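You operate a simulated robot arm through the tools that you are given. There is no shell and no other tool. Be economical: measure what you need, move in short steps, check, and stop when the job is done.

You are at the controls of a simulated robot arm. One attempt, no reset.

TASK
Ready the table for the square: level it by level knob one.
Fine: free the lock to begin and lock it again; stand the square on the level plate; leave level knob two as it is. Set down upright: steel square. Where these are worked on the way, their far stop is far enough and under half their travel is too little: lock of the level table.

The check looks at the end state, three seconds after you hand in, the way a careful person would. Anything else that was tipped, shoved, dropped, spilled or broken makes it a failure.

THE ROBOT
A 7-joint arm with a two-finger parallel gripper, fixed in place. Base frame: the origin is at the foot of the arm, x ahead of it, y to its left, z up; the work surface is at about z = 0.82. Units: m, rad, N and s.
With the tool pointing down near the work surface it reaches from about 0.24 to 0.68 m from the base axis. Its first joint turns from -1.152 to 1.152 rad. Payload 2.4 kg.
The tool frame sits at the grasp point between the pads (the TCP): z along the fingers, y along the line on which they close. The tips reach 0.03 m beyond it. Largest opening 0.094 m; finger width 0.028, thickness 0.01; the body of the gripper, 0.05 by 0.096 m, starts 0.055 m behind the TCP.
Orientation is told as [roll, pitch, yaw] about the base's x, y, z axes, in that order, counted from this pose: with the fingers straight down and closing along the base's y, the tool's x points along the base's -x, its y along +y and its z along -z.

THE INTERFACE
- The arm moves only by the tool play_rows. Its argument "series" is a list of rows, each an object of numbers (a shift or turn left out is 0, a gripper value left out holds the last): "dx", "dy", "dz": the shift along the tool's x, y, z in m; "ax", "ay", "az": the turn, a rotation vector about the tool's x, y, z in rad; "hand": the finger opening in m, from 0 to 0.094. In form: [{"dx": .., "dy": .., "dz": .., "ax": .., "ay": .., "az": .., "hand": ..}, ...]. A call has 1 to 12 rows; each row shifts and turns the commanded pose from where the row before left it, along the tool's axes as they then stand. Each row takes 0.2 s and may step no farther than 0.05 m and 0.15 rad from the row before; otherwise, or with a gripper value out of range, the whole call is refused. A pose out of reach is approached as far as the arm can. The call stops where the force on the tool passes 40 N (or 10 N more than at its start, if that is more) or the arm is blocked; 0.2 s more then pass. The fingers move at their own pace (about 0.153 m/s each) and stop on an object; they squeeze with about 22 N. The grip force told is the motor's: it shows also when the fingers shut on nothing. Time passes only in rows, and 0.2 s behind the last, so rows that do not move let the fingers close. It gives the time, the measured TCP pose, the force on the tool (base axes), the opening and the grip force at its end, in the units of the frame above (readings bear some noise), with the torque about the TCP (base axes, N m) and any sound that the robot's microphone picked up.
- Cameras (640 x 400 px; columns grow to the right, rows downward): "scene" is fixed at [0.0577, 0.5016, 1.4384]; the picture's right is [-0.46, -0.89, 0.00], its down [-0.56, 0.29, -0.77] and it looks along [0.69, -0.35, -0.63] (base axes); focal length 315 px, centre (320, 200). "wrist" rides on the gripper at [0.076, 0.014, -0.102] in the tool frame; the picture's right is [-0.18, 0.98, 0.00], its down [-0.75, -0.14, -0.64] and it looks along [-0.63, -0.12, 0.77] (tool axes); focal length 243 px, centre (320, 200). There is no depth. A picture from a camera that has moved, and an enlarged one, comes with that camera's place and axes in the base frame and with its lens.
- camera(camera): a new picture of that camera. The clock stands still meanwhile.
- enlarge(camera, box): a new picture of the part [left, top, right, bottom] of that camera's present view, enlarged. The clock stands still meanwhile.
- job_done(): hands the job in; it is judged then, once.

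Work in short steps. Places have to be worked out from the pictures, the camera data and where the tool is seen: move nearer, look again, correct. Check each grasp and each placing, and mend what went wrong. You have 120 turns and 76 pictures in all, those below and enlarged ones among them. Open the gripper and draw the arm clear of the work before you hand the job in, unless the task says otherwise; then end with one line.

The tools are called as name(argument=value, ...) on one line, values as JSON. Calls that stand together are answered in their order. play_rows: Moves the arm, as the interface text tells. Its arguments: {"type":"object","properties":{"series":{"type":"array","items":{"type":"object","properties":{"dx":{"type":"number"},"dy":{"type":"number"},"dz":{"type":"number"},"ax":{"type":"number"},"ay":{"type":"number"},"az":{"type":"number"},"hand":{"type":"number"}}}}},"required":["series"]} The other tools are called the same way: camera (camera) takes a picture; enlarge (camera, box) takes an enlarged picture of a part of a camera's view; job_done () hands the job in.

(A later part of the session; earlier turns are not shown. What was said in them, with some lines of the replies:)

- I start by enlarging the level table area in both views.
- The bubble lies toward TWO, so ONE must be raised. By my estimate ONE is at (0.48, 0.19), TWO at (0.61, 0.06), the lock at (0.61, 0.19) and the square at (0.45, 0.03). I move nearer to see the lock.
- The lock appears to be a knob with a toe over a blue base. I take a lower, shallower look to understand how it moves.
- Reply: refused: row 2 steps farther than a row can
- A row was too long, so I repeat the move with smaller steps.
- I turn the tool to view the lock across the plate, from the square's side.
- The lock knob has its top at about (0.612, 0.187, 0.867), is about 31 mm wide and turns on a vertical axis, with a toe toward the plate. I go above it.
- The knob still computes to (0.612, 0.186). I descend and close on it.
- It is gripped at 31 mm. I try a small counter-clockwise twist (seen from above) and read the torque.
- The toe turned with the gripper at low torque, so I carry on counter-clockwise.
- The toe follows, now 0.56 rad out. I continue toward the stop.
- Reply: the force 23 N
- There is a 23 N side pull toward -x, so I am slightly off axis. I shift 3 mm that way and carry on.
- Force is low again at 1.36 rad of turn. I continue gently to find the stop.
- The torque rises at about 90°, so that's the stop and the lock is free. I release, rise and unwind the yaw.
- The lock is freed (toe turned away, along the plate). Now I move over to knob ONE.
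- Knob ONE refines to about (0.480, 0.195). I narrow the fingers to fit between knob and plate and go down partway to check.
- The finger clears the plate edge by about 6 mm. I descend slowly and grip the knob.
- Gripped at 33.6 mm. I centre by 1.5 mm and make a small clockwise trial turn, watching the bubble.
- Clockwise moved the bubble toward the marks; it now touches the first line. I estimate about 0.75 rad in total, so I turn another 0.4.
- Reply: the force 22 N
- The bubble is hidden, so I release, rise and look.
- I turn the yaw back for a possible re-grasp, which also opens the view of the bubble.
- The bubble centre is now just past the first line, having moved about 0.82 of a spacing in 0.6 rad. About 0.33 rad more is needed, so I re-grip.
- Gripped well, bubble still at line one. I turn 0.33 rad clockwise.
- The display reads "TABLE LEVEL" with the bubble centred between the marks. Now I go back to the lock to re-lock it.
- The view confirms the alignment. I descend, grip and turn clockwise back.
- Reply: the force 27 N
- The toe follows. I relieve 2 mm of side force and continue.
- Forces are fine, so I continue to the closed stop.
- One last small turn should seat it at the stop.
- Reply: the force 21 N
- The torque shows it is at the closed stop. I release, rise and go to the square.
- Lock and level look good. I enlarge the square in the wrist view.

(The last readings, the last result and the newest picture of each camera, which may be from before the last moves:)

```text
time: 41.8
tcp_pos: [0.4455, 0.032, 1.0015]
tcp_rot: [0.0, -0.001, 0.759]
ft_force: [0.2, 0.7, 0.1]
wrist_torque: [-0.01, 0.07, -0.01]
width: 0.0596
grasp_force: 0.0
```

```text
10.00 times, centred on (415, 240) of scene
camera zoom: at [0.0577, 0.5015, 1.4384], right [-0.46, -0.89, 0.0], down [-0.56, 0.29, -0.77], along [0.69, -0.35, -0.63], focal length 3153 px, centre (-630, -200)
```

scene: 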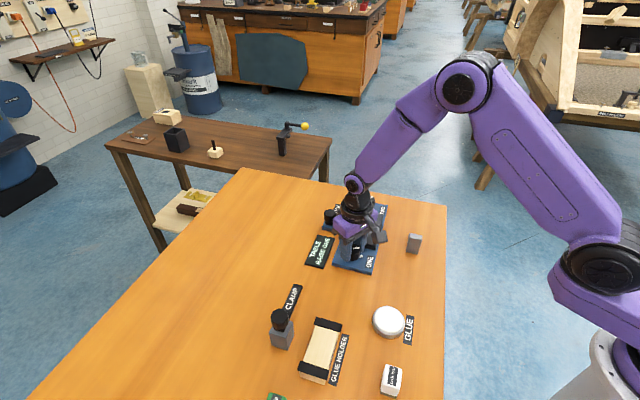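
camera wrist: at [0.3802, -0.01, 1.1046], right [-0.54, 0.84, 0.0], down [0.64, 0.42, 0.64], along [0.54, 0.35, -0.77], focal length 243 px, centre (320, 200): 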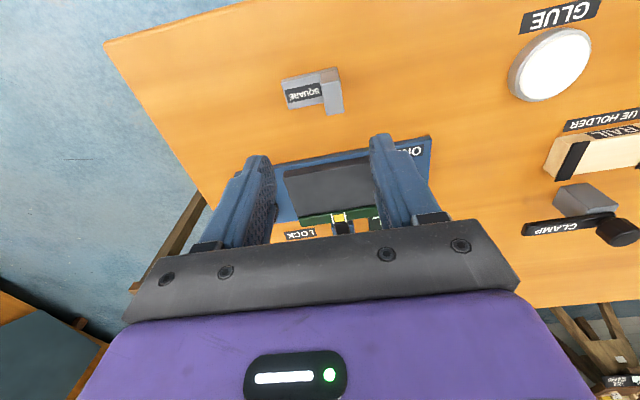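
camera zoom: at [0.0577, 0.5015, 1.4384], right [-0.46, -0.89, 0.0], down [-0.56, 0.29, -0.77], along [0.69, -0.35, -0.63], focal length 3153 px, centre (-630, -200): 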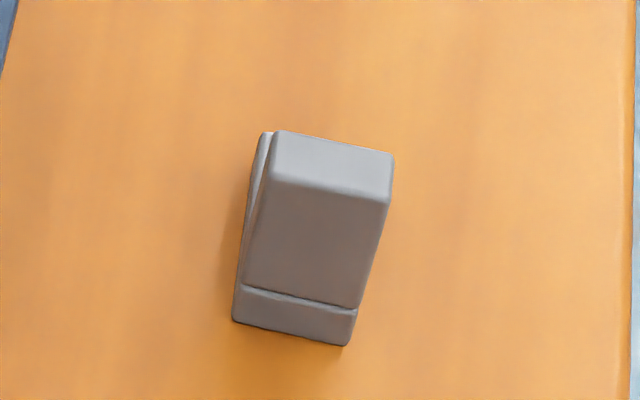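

The square is an L-block: base about 62×30 mm with a post at one end whose top is about (0.436, 0.039, 0.874), long axis parallel to the table. I align above the post and look again.

play_rows(series=[{"dx": 0.002, "dy": 0.0116, "az": -0.026}, {"dz": 0.035}, {"dz": 0.034}, {}])

enlarge(camera="wrist", box=[200, 40, 440, 240])

enlarge(camera="scene", box=[370, 190, 460, 270])

```text
time: 42.8
tcp_pos: [0.4379, 0.0398, 0.9329]
tcp_rot: [-0.001, 0.001, 0.785]
ft_force: [-0.1, 0.3, -0.2]
wrist_torque: [0.0, -0.02, -0.01]
width: 0.0601
grasp_force: 0.1
```

```text
2.00 times, centred on (320, 140) of wrist
camera zoom: at [0.3736, -0.0047, 1.0356], right [-0.56, 0.83, 0.0], down [0.63, 0.43, 0.64], along [0.53, 0.36, -0.77], focal length 485 px, centre (320, 320)
```

zoom: 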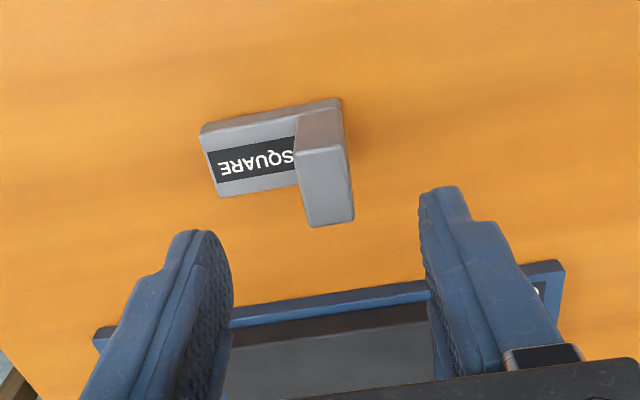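

```text
5.00 times, centred on (415, 230) of scene
camera zoom: at [0.0577, 0.5016, 1.4384], right [-0.46, -0.89, 0.0], down [-0.56, 0.29, -0.77], along [0.69, -0.35, -0.63], focal length 1577 px, centre (-155, 50)
```

zoom: 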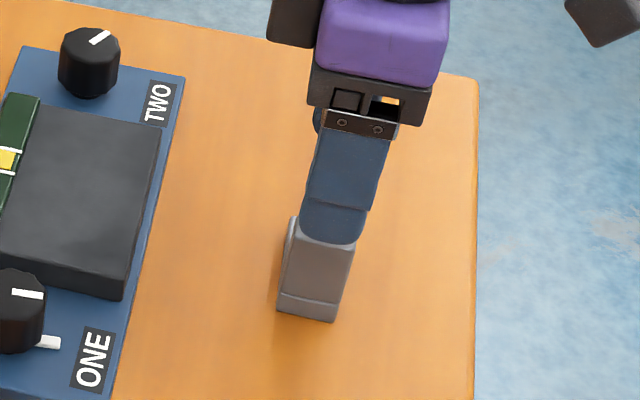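

The post computes to (0.434, 0.038), rotated about 0.04 rad relative to the tool. I correct and descend to grip the post.

play_rows(series=[{"dx": 0.003, "dy": 0.0014, "az": -0.04}, {"dz": 0.03}, {"dz": 0.02}, {"dz": 0.011}, {}])

enlarge(camera="wrist", box=[200, 40, 440, 240])

enlarge(camera="scene", box=[370, 190, 460, 270])

```text
time: 44.0
tcp_pos: [0.4348, 0.0404, 0.8733]
tcp_rot: [0.0, 0.0, 0.824]
ft_force: [-0.9, -0.7, 0.3]
wrist_torque: [-0.01, 0.0, 0.0]
width: 0.0601
grasp_force: 0.1
```

```text
2.00 times, centred on (320, 140) of wrist
camera zoom: at [0.3725, -0.0066, 0.9759], right [-0.6, 0.8, 0.0], down [0.61, 0.46, 0.64], along [0.52, 0.38, -0.77], focal length 485 px, centre (320, 320)
```

zoom: 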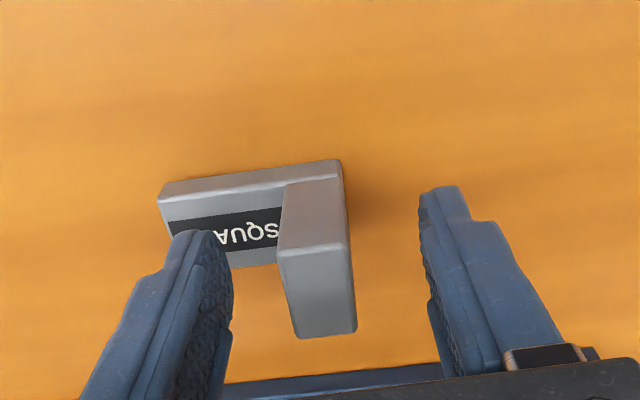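

```text
5.00 times, centred on (415, 230) of scene
camera zoom: at [0.0577, 0.5016, 1.4384], right [-0.46, -0.89, 0.0], down [-0.56, 0.29, -0.77], along [0.69, -0.35, -0.63], focal length 1577 px, centre (-155, 50)
```

zoom: 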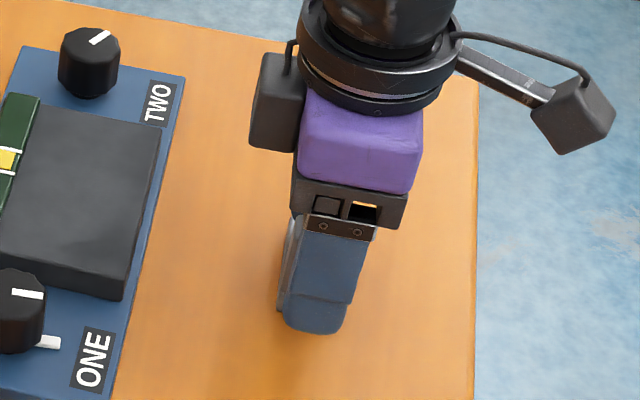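

The post is between the fingers. I nudge 3 mm and close.

play_rows(series=[{"dx": 0.003}, {"hand": 0.04}, {"hand": 0.025}, {"hand": 0.005}, {}, {}])

enlarge(camera="wrist", box=[200, 40, 440, 240])

```text
time: 45.4
tcp_pos: [0.4333, 0.0378, 0.8725]
tcp_rot: [0.0, 0.0, 0.825]
ft_force: [0.2, -1.7, 0.0]
wrist_torque: [-0.04, 0.01, 0.04]
width: 0.0223
grasp_force: 22.4
```

```text
2.00 times, centred on (320, 140) of wrist
camera zoom: at [0.3701, -0.0093, 0.9761], right [-0.6, 0.8, 0.0], down [0.62, 0.46, 0.64], along [0.52, 0.38, -0.77], focal length 485 px, centre (320, 320)
```

zoom: 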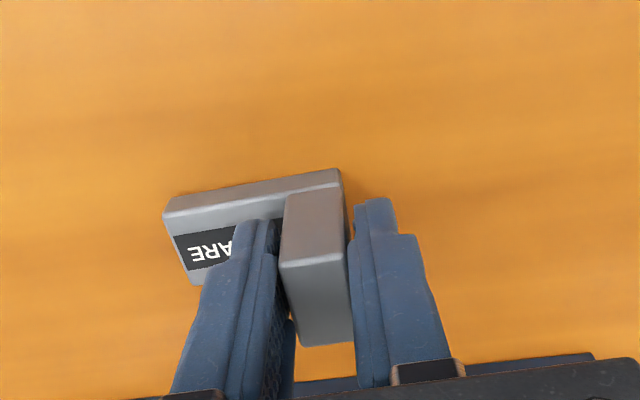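

The post is gripped at 22 mm. I lift it and check.

play_rows(series=[{"dz": -0.02}, {"dz": -0.03}, {"dz": -0.02}, {}])

camera(camera="wrist")

enlarge(camera="scene", box=[350, 170, 470, 260])

```text
time: 46.4
tcp_pos: [0.4326, 0.0355, 0.9439]
tcp_rot: [0.0, 0.0, 0.826]
ft_force: [0.3, -0.4, 0.6]
wrist_torque: [0.02, -0.02, 0.01]
width: 0.0048
grasp_force: 0.1
```

```text
26 pictures are left
camera wrist: at [0.3707, -0.0098, 1.0462], right [-0.6, 0.8, 0.0], down [0.62, 0.46, 0.64], along [0.51, 0.38, -0.77], focal length 243 px, centre (320, 200)
```

wrist: 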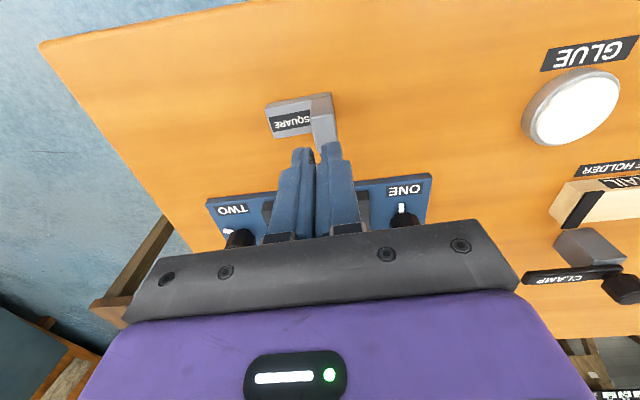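

```text
4.44 times, centred on (410, 215) of scene
camera zoom: at [0.0577, 0.5016, 1.4384], right [-0.46, -0.89, 0.0], down [-0.56, 0.29, -0.77], along [0.69, -0.35, -0.63], focal length 1402 px, centre (-80, 133)
```

zoom: 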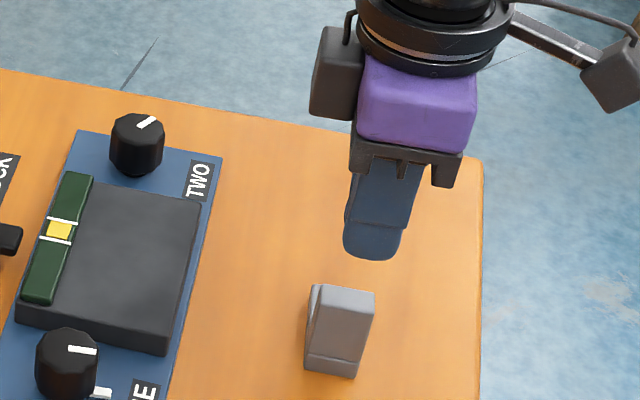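

The fingers slipped off and the square is still standing. I'll grip instead across the 30 mm width, low around base and post, so I turn the tool 90° and look.

play_rows(series=[{"dx": -0.0034, "dy": -0.0178, "dz": -0.03, "hand": 0.06}, {"az": 0.145}, {"az": 0.145}, {"az": 0.145}, {"az": 0.145}, {"az": 0.145}, {"az": 0.145}, {"az": 0.145}, {"az": 0.145}, {"az": 0.145}, {"az": 0.145}, {"az": 0.12}])

camera(camera="wrist")

```text
time: 49.0
tcp_pos: [0.4471, 0.0286, 0.9722]
tcp_rot: [0.0, 0.0, -0.75]
ft_force: [-0.7, 0.7, 0.0]
wrist_torque: [0.0, 0.01, -0.01]
width: 0.06
grasp_force: 0.0
```

```text
24 pictures are left
camera wrist: at [0.4018, 0.0891, 1.075], right [0.8, 0.6, 0.0], down [0.46, -0.62, 0.64], along [0.38, -0.52, -0.77], focal length 243 px, centre (320, 200)
```

wrist: 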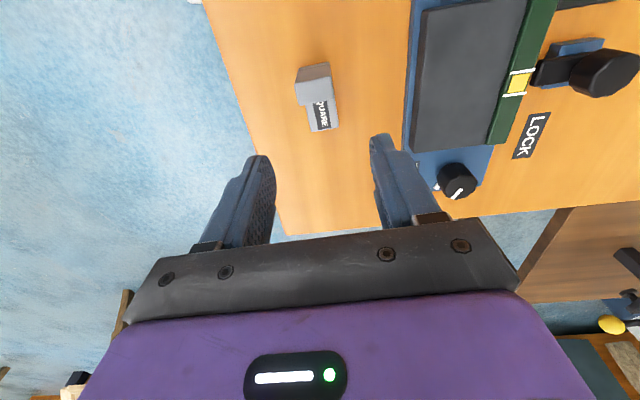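

enlarge(camera="wrist", box=[270, 50, 370, 140])

```text
4.44 times, centred on (320, 95) of wrist
camera zoom: at [0.4018, 0.0891, 1.075], right [0.8, 0.6, 0.0], down [0.46, -0.62, 0.64], along [0.38, -0.52, -0.77], focal length 1078 px, centre (320, 667)
```

zoom: 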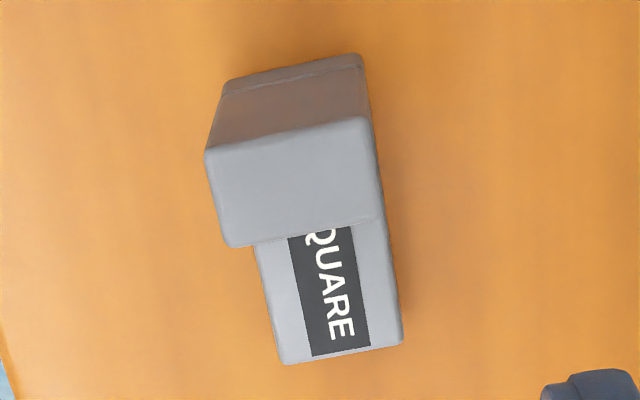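

The base is evidently about 20 mm high with a small lip, which spoiled the first grasp. For a grip across the width, I target (0.441, 0.032), which is near the centre of mass.

play_rows(series=[{"dx": 0.0064, "dy": -0.0015}, {"dz": 0.03}, {"dz": 0.022}, {}])

enlarge(camera="wrist", box=[200, 40, 440, 240])

```text
time: 50.0
tcp_pos: [0.4439, 0.0307, 0.9209]
tcp_rot: [-0.001, -0.002, -0.748]
ft_force: [0.9, 0.7, -0.4]
wrist_torque: [-0.01, 0.01, 0.0]
width: 0.0599
grasp_force: 0.1
```

```text
2.00 times, centred on (320, 140) of wrist
camera zoom: at [0.3975, 0.0926, 1.0241], right [0.8, 0.6, 0.0], down [0.46, -0.61, 0.64], along [0.38, -0.52, -0.77], focal length 485 px, centre (320, 320)
```

zoom: 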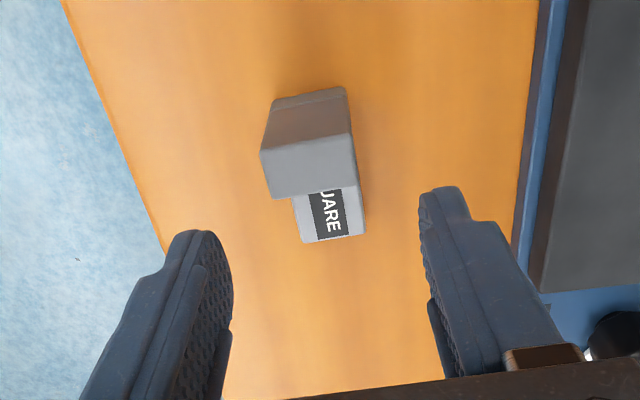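

It is centred. I descend around the square and close.

play_rows(series=[{"dz": 0.025}, {"dz": 0.02}, {"dz": 0.01}, {"dz": 0.009}, {}, {"hand": 0.045}, {"hand": 0.03}, {"hand": 0.01}, {}, {}])

enlarge(camera="wrist", box=[200, 60, 440, 260])

```text
time: 52.2
tcp_pos: [0.444, 0.0316, 0.8569]
tcp_rot: [0.0, 0.0, -0.746]
ft_force: [-1.0, 0.1, 0.1]
wrist_torque: [-0.01, -0.01, -0.05]
width: 0.0342
grasp_force: 21.8
```

```text
2.00 times, centred on (320, 160) of wrist
camera zoom: at [0.3975, 0.0934, 0.9594], right [0.8, 0.6, 0.0], down [0.46, -0.61, 0.64], along [0.38, -0.52, -0.77], focal length 485 px, centre (320, 280)
```

zoom: 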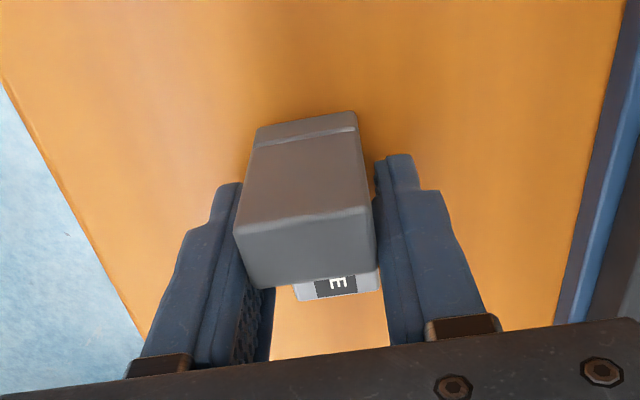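

Closed at 34 mm. I lift gently and read the width.

play_rows(series=[{"dz": -0.01}, {"dz": -0.01}, {"dz": -0.01}, {}])

```text
time: 53.2
tcp_pos: [0.4433, 0.0306, 0.888]
tcp_rot: [0.001, -0.001, -0.745]
ft_force: [-0.3, -0.4, -3.6]
wrist_torque: [-0.02, -0.01, 0.01]
width: 0.0341
grasp_force: 22.4
```

The square is held (about 3.5 N of weight). I raise it and carry it over the plate centre at about (0.538, 0.112).

play_rows(series=[{"dz": -0.025}, {"dz": -0.025}, {"dx": -0.0024, "dy": 0.0312}, {"dx": -0.0024, "dy": 0.0312}, {"dx": -0.0024, "dy": 0.0312}, {"dx": -0.0023, "dy": 0.0314}, {"az": 0.04}, {}])

camera(camera="wrist")

enlarge(camera="scene", box=[310, 180, 430, 270])

```text
time: 55.0
tcp_pos: [0.5346, 0.1167, 0.936]
tcp_rot: [0.001, 0.0, -0.784]
ft_force: [0.5, -0.2, -4.5]
wrist_torque: [0.02, -0.01, -0.01]
width: 0.0341
grasp_force: 21.3
```

```text
20 pictures are left
camera wrist: at [0.492, 0.1795, 1.0398], right [0.83, 0.56, 0.0], down [0.43, -0.63, 0.64], along [0.36, -0.53, -0.77], focal length 243 px, centre (320, 200)
```

wrist: 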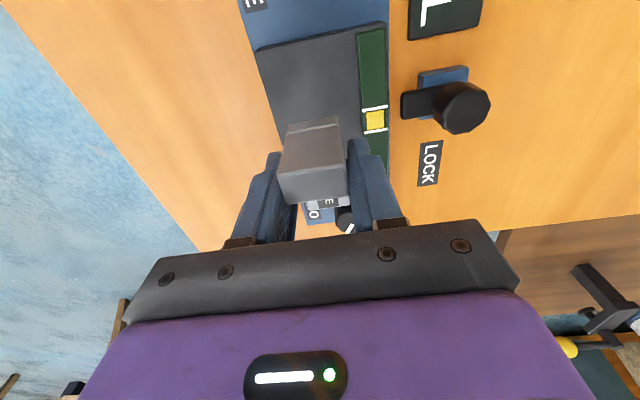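

```text
4.44 times, centred on (370, 225) of scene
camera zoom: at [0.0578, 0.5016, 1.4384], right [-0.46, -0.89, 0.0], down [-0.56, 0.29, -0.77], along [0.69, -0.35, -0.63], focal length 1402 px, centre (98, 89)
```

zoom: 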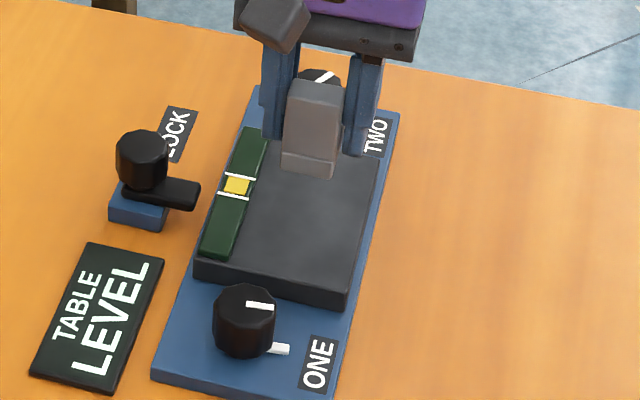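

It is well placed over the plate. I lower it toward expected contact at TCP about 0.887, in careful steps.

play_rows(series=[{"dz": 0.02}, {"dz": 0.014}, {"dz": 0.006}, {}])

enlarge(camera="scene", box=[330, 190, 410, 250])

```text
time: 56.0
tcp_pos: [0.5332, 0.1159, 0.8966]
tcp_rot: [0.0, -0.001, -0.787]
ft_force: [0.4, -0.2, -2.9]
wrist_torque: [-0.02, -0.02, 0.05]
width: 0.0344
grasp_force: 21.8
```

```text
6.67 times, centred on (370, 220) of scene
camera zoom: at [0.0578, 0.5016, 1.4384], right [-0.46, -0.89, 0.0], down [-0.56, 0.29, -0.77], along [0.69, -0.35, -0.63], focal length 2102 px, centre (-13, 67)
```

zoom: 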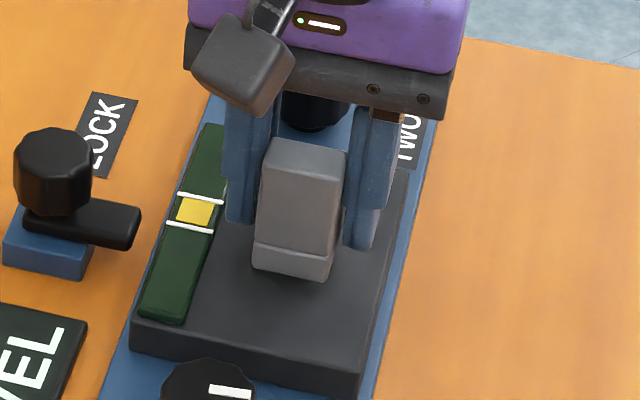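

Still clear of the plate by roughly a centimetre. I continue in small steps.

play_rows(series=[{"dz": 0.003}, {"dz": 0.002}, {"dz": 0.002}, {}])

```text
time: 57.0
tcp_pos: [0.5343, 0.1157, 0.8893]
tcp_rot: [0.001, -0.001, -0.785]
ft_force: [-0.6, -0.2, -3.4]
wrist_torque: [0.02, -0.02, -0.03]
width: 0.0341
grasp_force: 22.4
```

No contact yet.

play_rows(series=[{"dz": 0.0015}, {"dz": 0.0015}, {}])

enlarge(camera="scene", box=[340, 200, 400, 250])

```text
time: 57.8
tcp_pos: [0.5344, 0.1169, 0.8873]
tcp_rot: [0.001, -0.001, -0.786]
ft_force: [-3.1, 0.3, 5.0]
wrist_torque: [0.14, 0.19, 0.04]
width: 0.034
grasp_force: 22.5
```

```text
8.00 times, centred on (370, 225) of scene
camera zoom: at [0.0575, 0.5015, 1.4384], right [-0.46, -0.89, 0.0], down [-0.56, 0.29, -0.77], along [0.69, -0.35, -0.63], focal length 2523 px, centre (-80, 0)
```

zoom: 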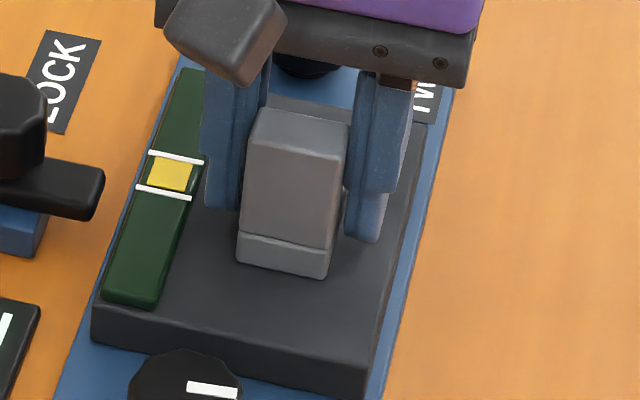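

Contact is made (force now +5 N). I release gently and rise straight up.

play_rows(series=[{"hand": 0.038}, {"hand": 0.046}, {"hand": 0.05}, {}, {"dz": -0.02}, {"dz": -0.03}, {"dz": -0.04}, {"dz": -0.04}, {}])

enlarge(camera="scene", box=[310, 190, 410, 270])

camera(camera="wrist")

```text
time: 59.8
tcp_pos: [0.5334, 0.1164, 1.017]
tcp_rot: [0.0, -0.001, -0.785]
ft_force: [-0.2, -0.2, 0.1]
wrist_torque: [0.01, -0.01, 0.01]
width: 0.05
grasp_force: 0.1
```

```text
5.00 times, centred on (360, 230) of scene
camera zoom: at [0.0577, 0.5016, 1.4384], right [-0.46, -0.89, 0.0], down [-0.56, 0.29, -0.77], along [0.69, -0.35, -0.63], focal length 1577 px, centre (120, 50)
```

zoom: 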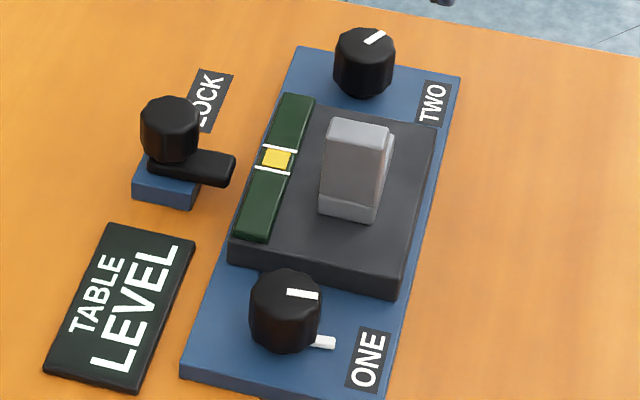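

```text
15 pictures are left
camera wrist: at [0.4906, 0.1807, 1.1191], right [0.83, 0.56, 0.0], down [0.43, -0.63, 0.64], along [0.36, -0.53, -0.77], focal length 243 px, centre (320, 200)
```

wrist: 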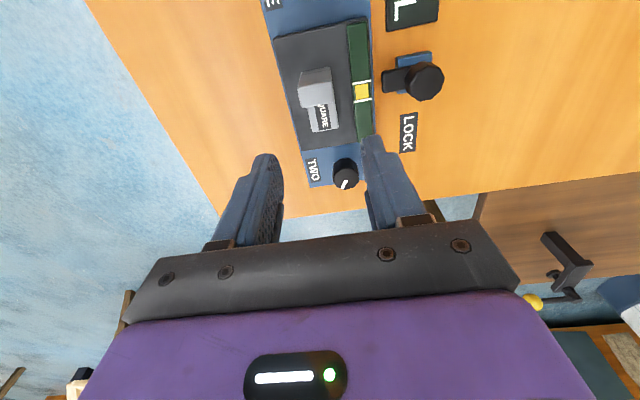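

The square stands upright on the plate, the display reads LEVEL and the lock is shut. I draw the arm clear and take a final look.

play_rows(series=[{"dz": -0.045}, {"dz": -0.045}, {"dx": 0.045, "hand": 0.09}, {"dx": 0.045}, {"dx": 0.045}, {}, {}])

camera(camera="scene")

enlarge(camera="scene", box=[325, 200, 385, 245])

```text
time: 61.4
tcp_pos: [0.4367, 0.213, 1.1053]
tcp_rot: [0.001, 0.002, -0.786]
ft_force: [-1.1, -0.3, 0.6]
wrist_torque: [0.02, -0.02, 0.0]
width: 0.09
grasp_force: 0.1
```

```text
14 pictures are left
```

scene: 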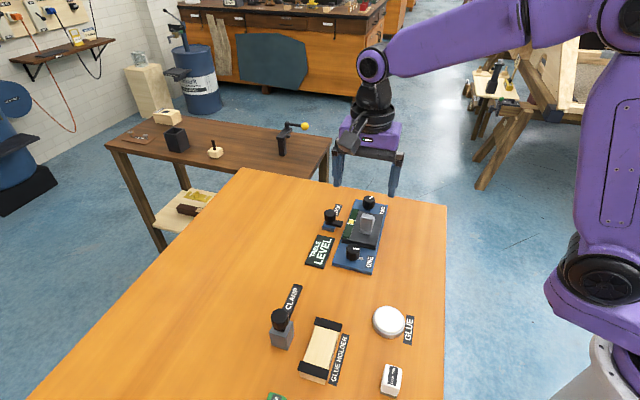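

```text
8.89 times, centred on (355, 222) of scene
camera zoom: at [0.0577, 0.5016, 1.4384], right [-0.46, -0.89, 0.0], down [-0.56, 0.29, -0.77], along [0.69, -0.35, -0.63], focal length 2803 px, centre (9, 0)
```

zoom: 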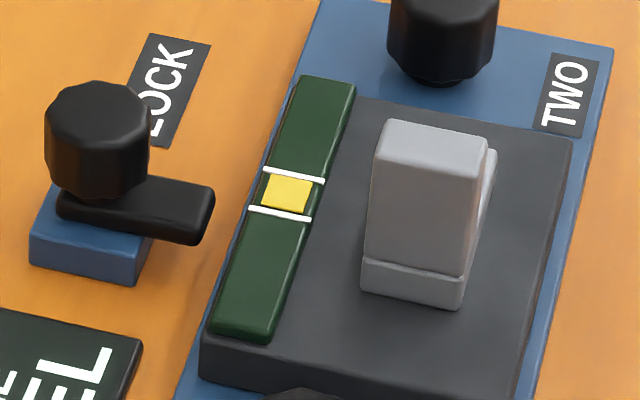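

Everything is in place: bubble centred, lock shut, square upright, arm clear. I hand in.

job_done()

```text
The job is handed in.
```

The table is levelled with knob one and locked again, the steel square stands upright on the plate, and knob two was left as it was.
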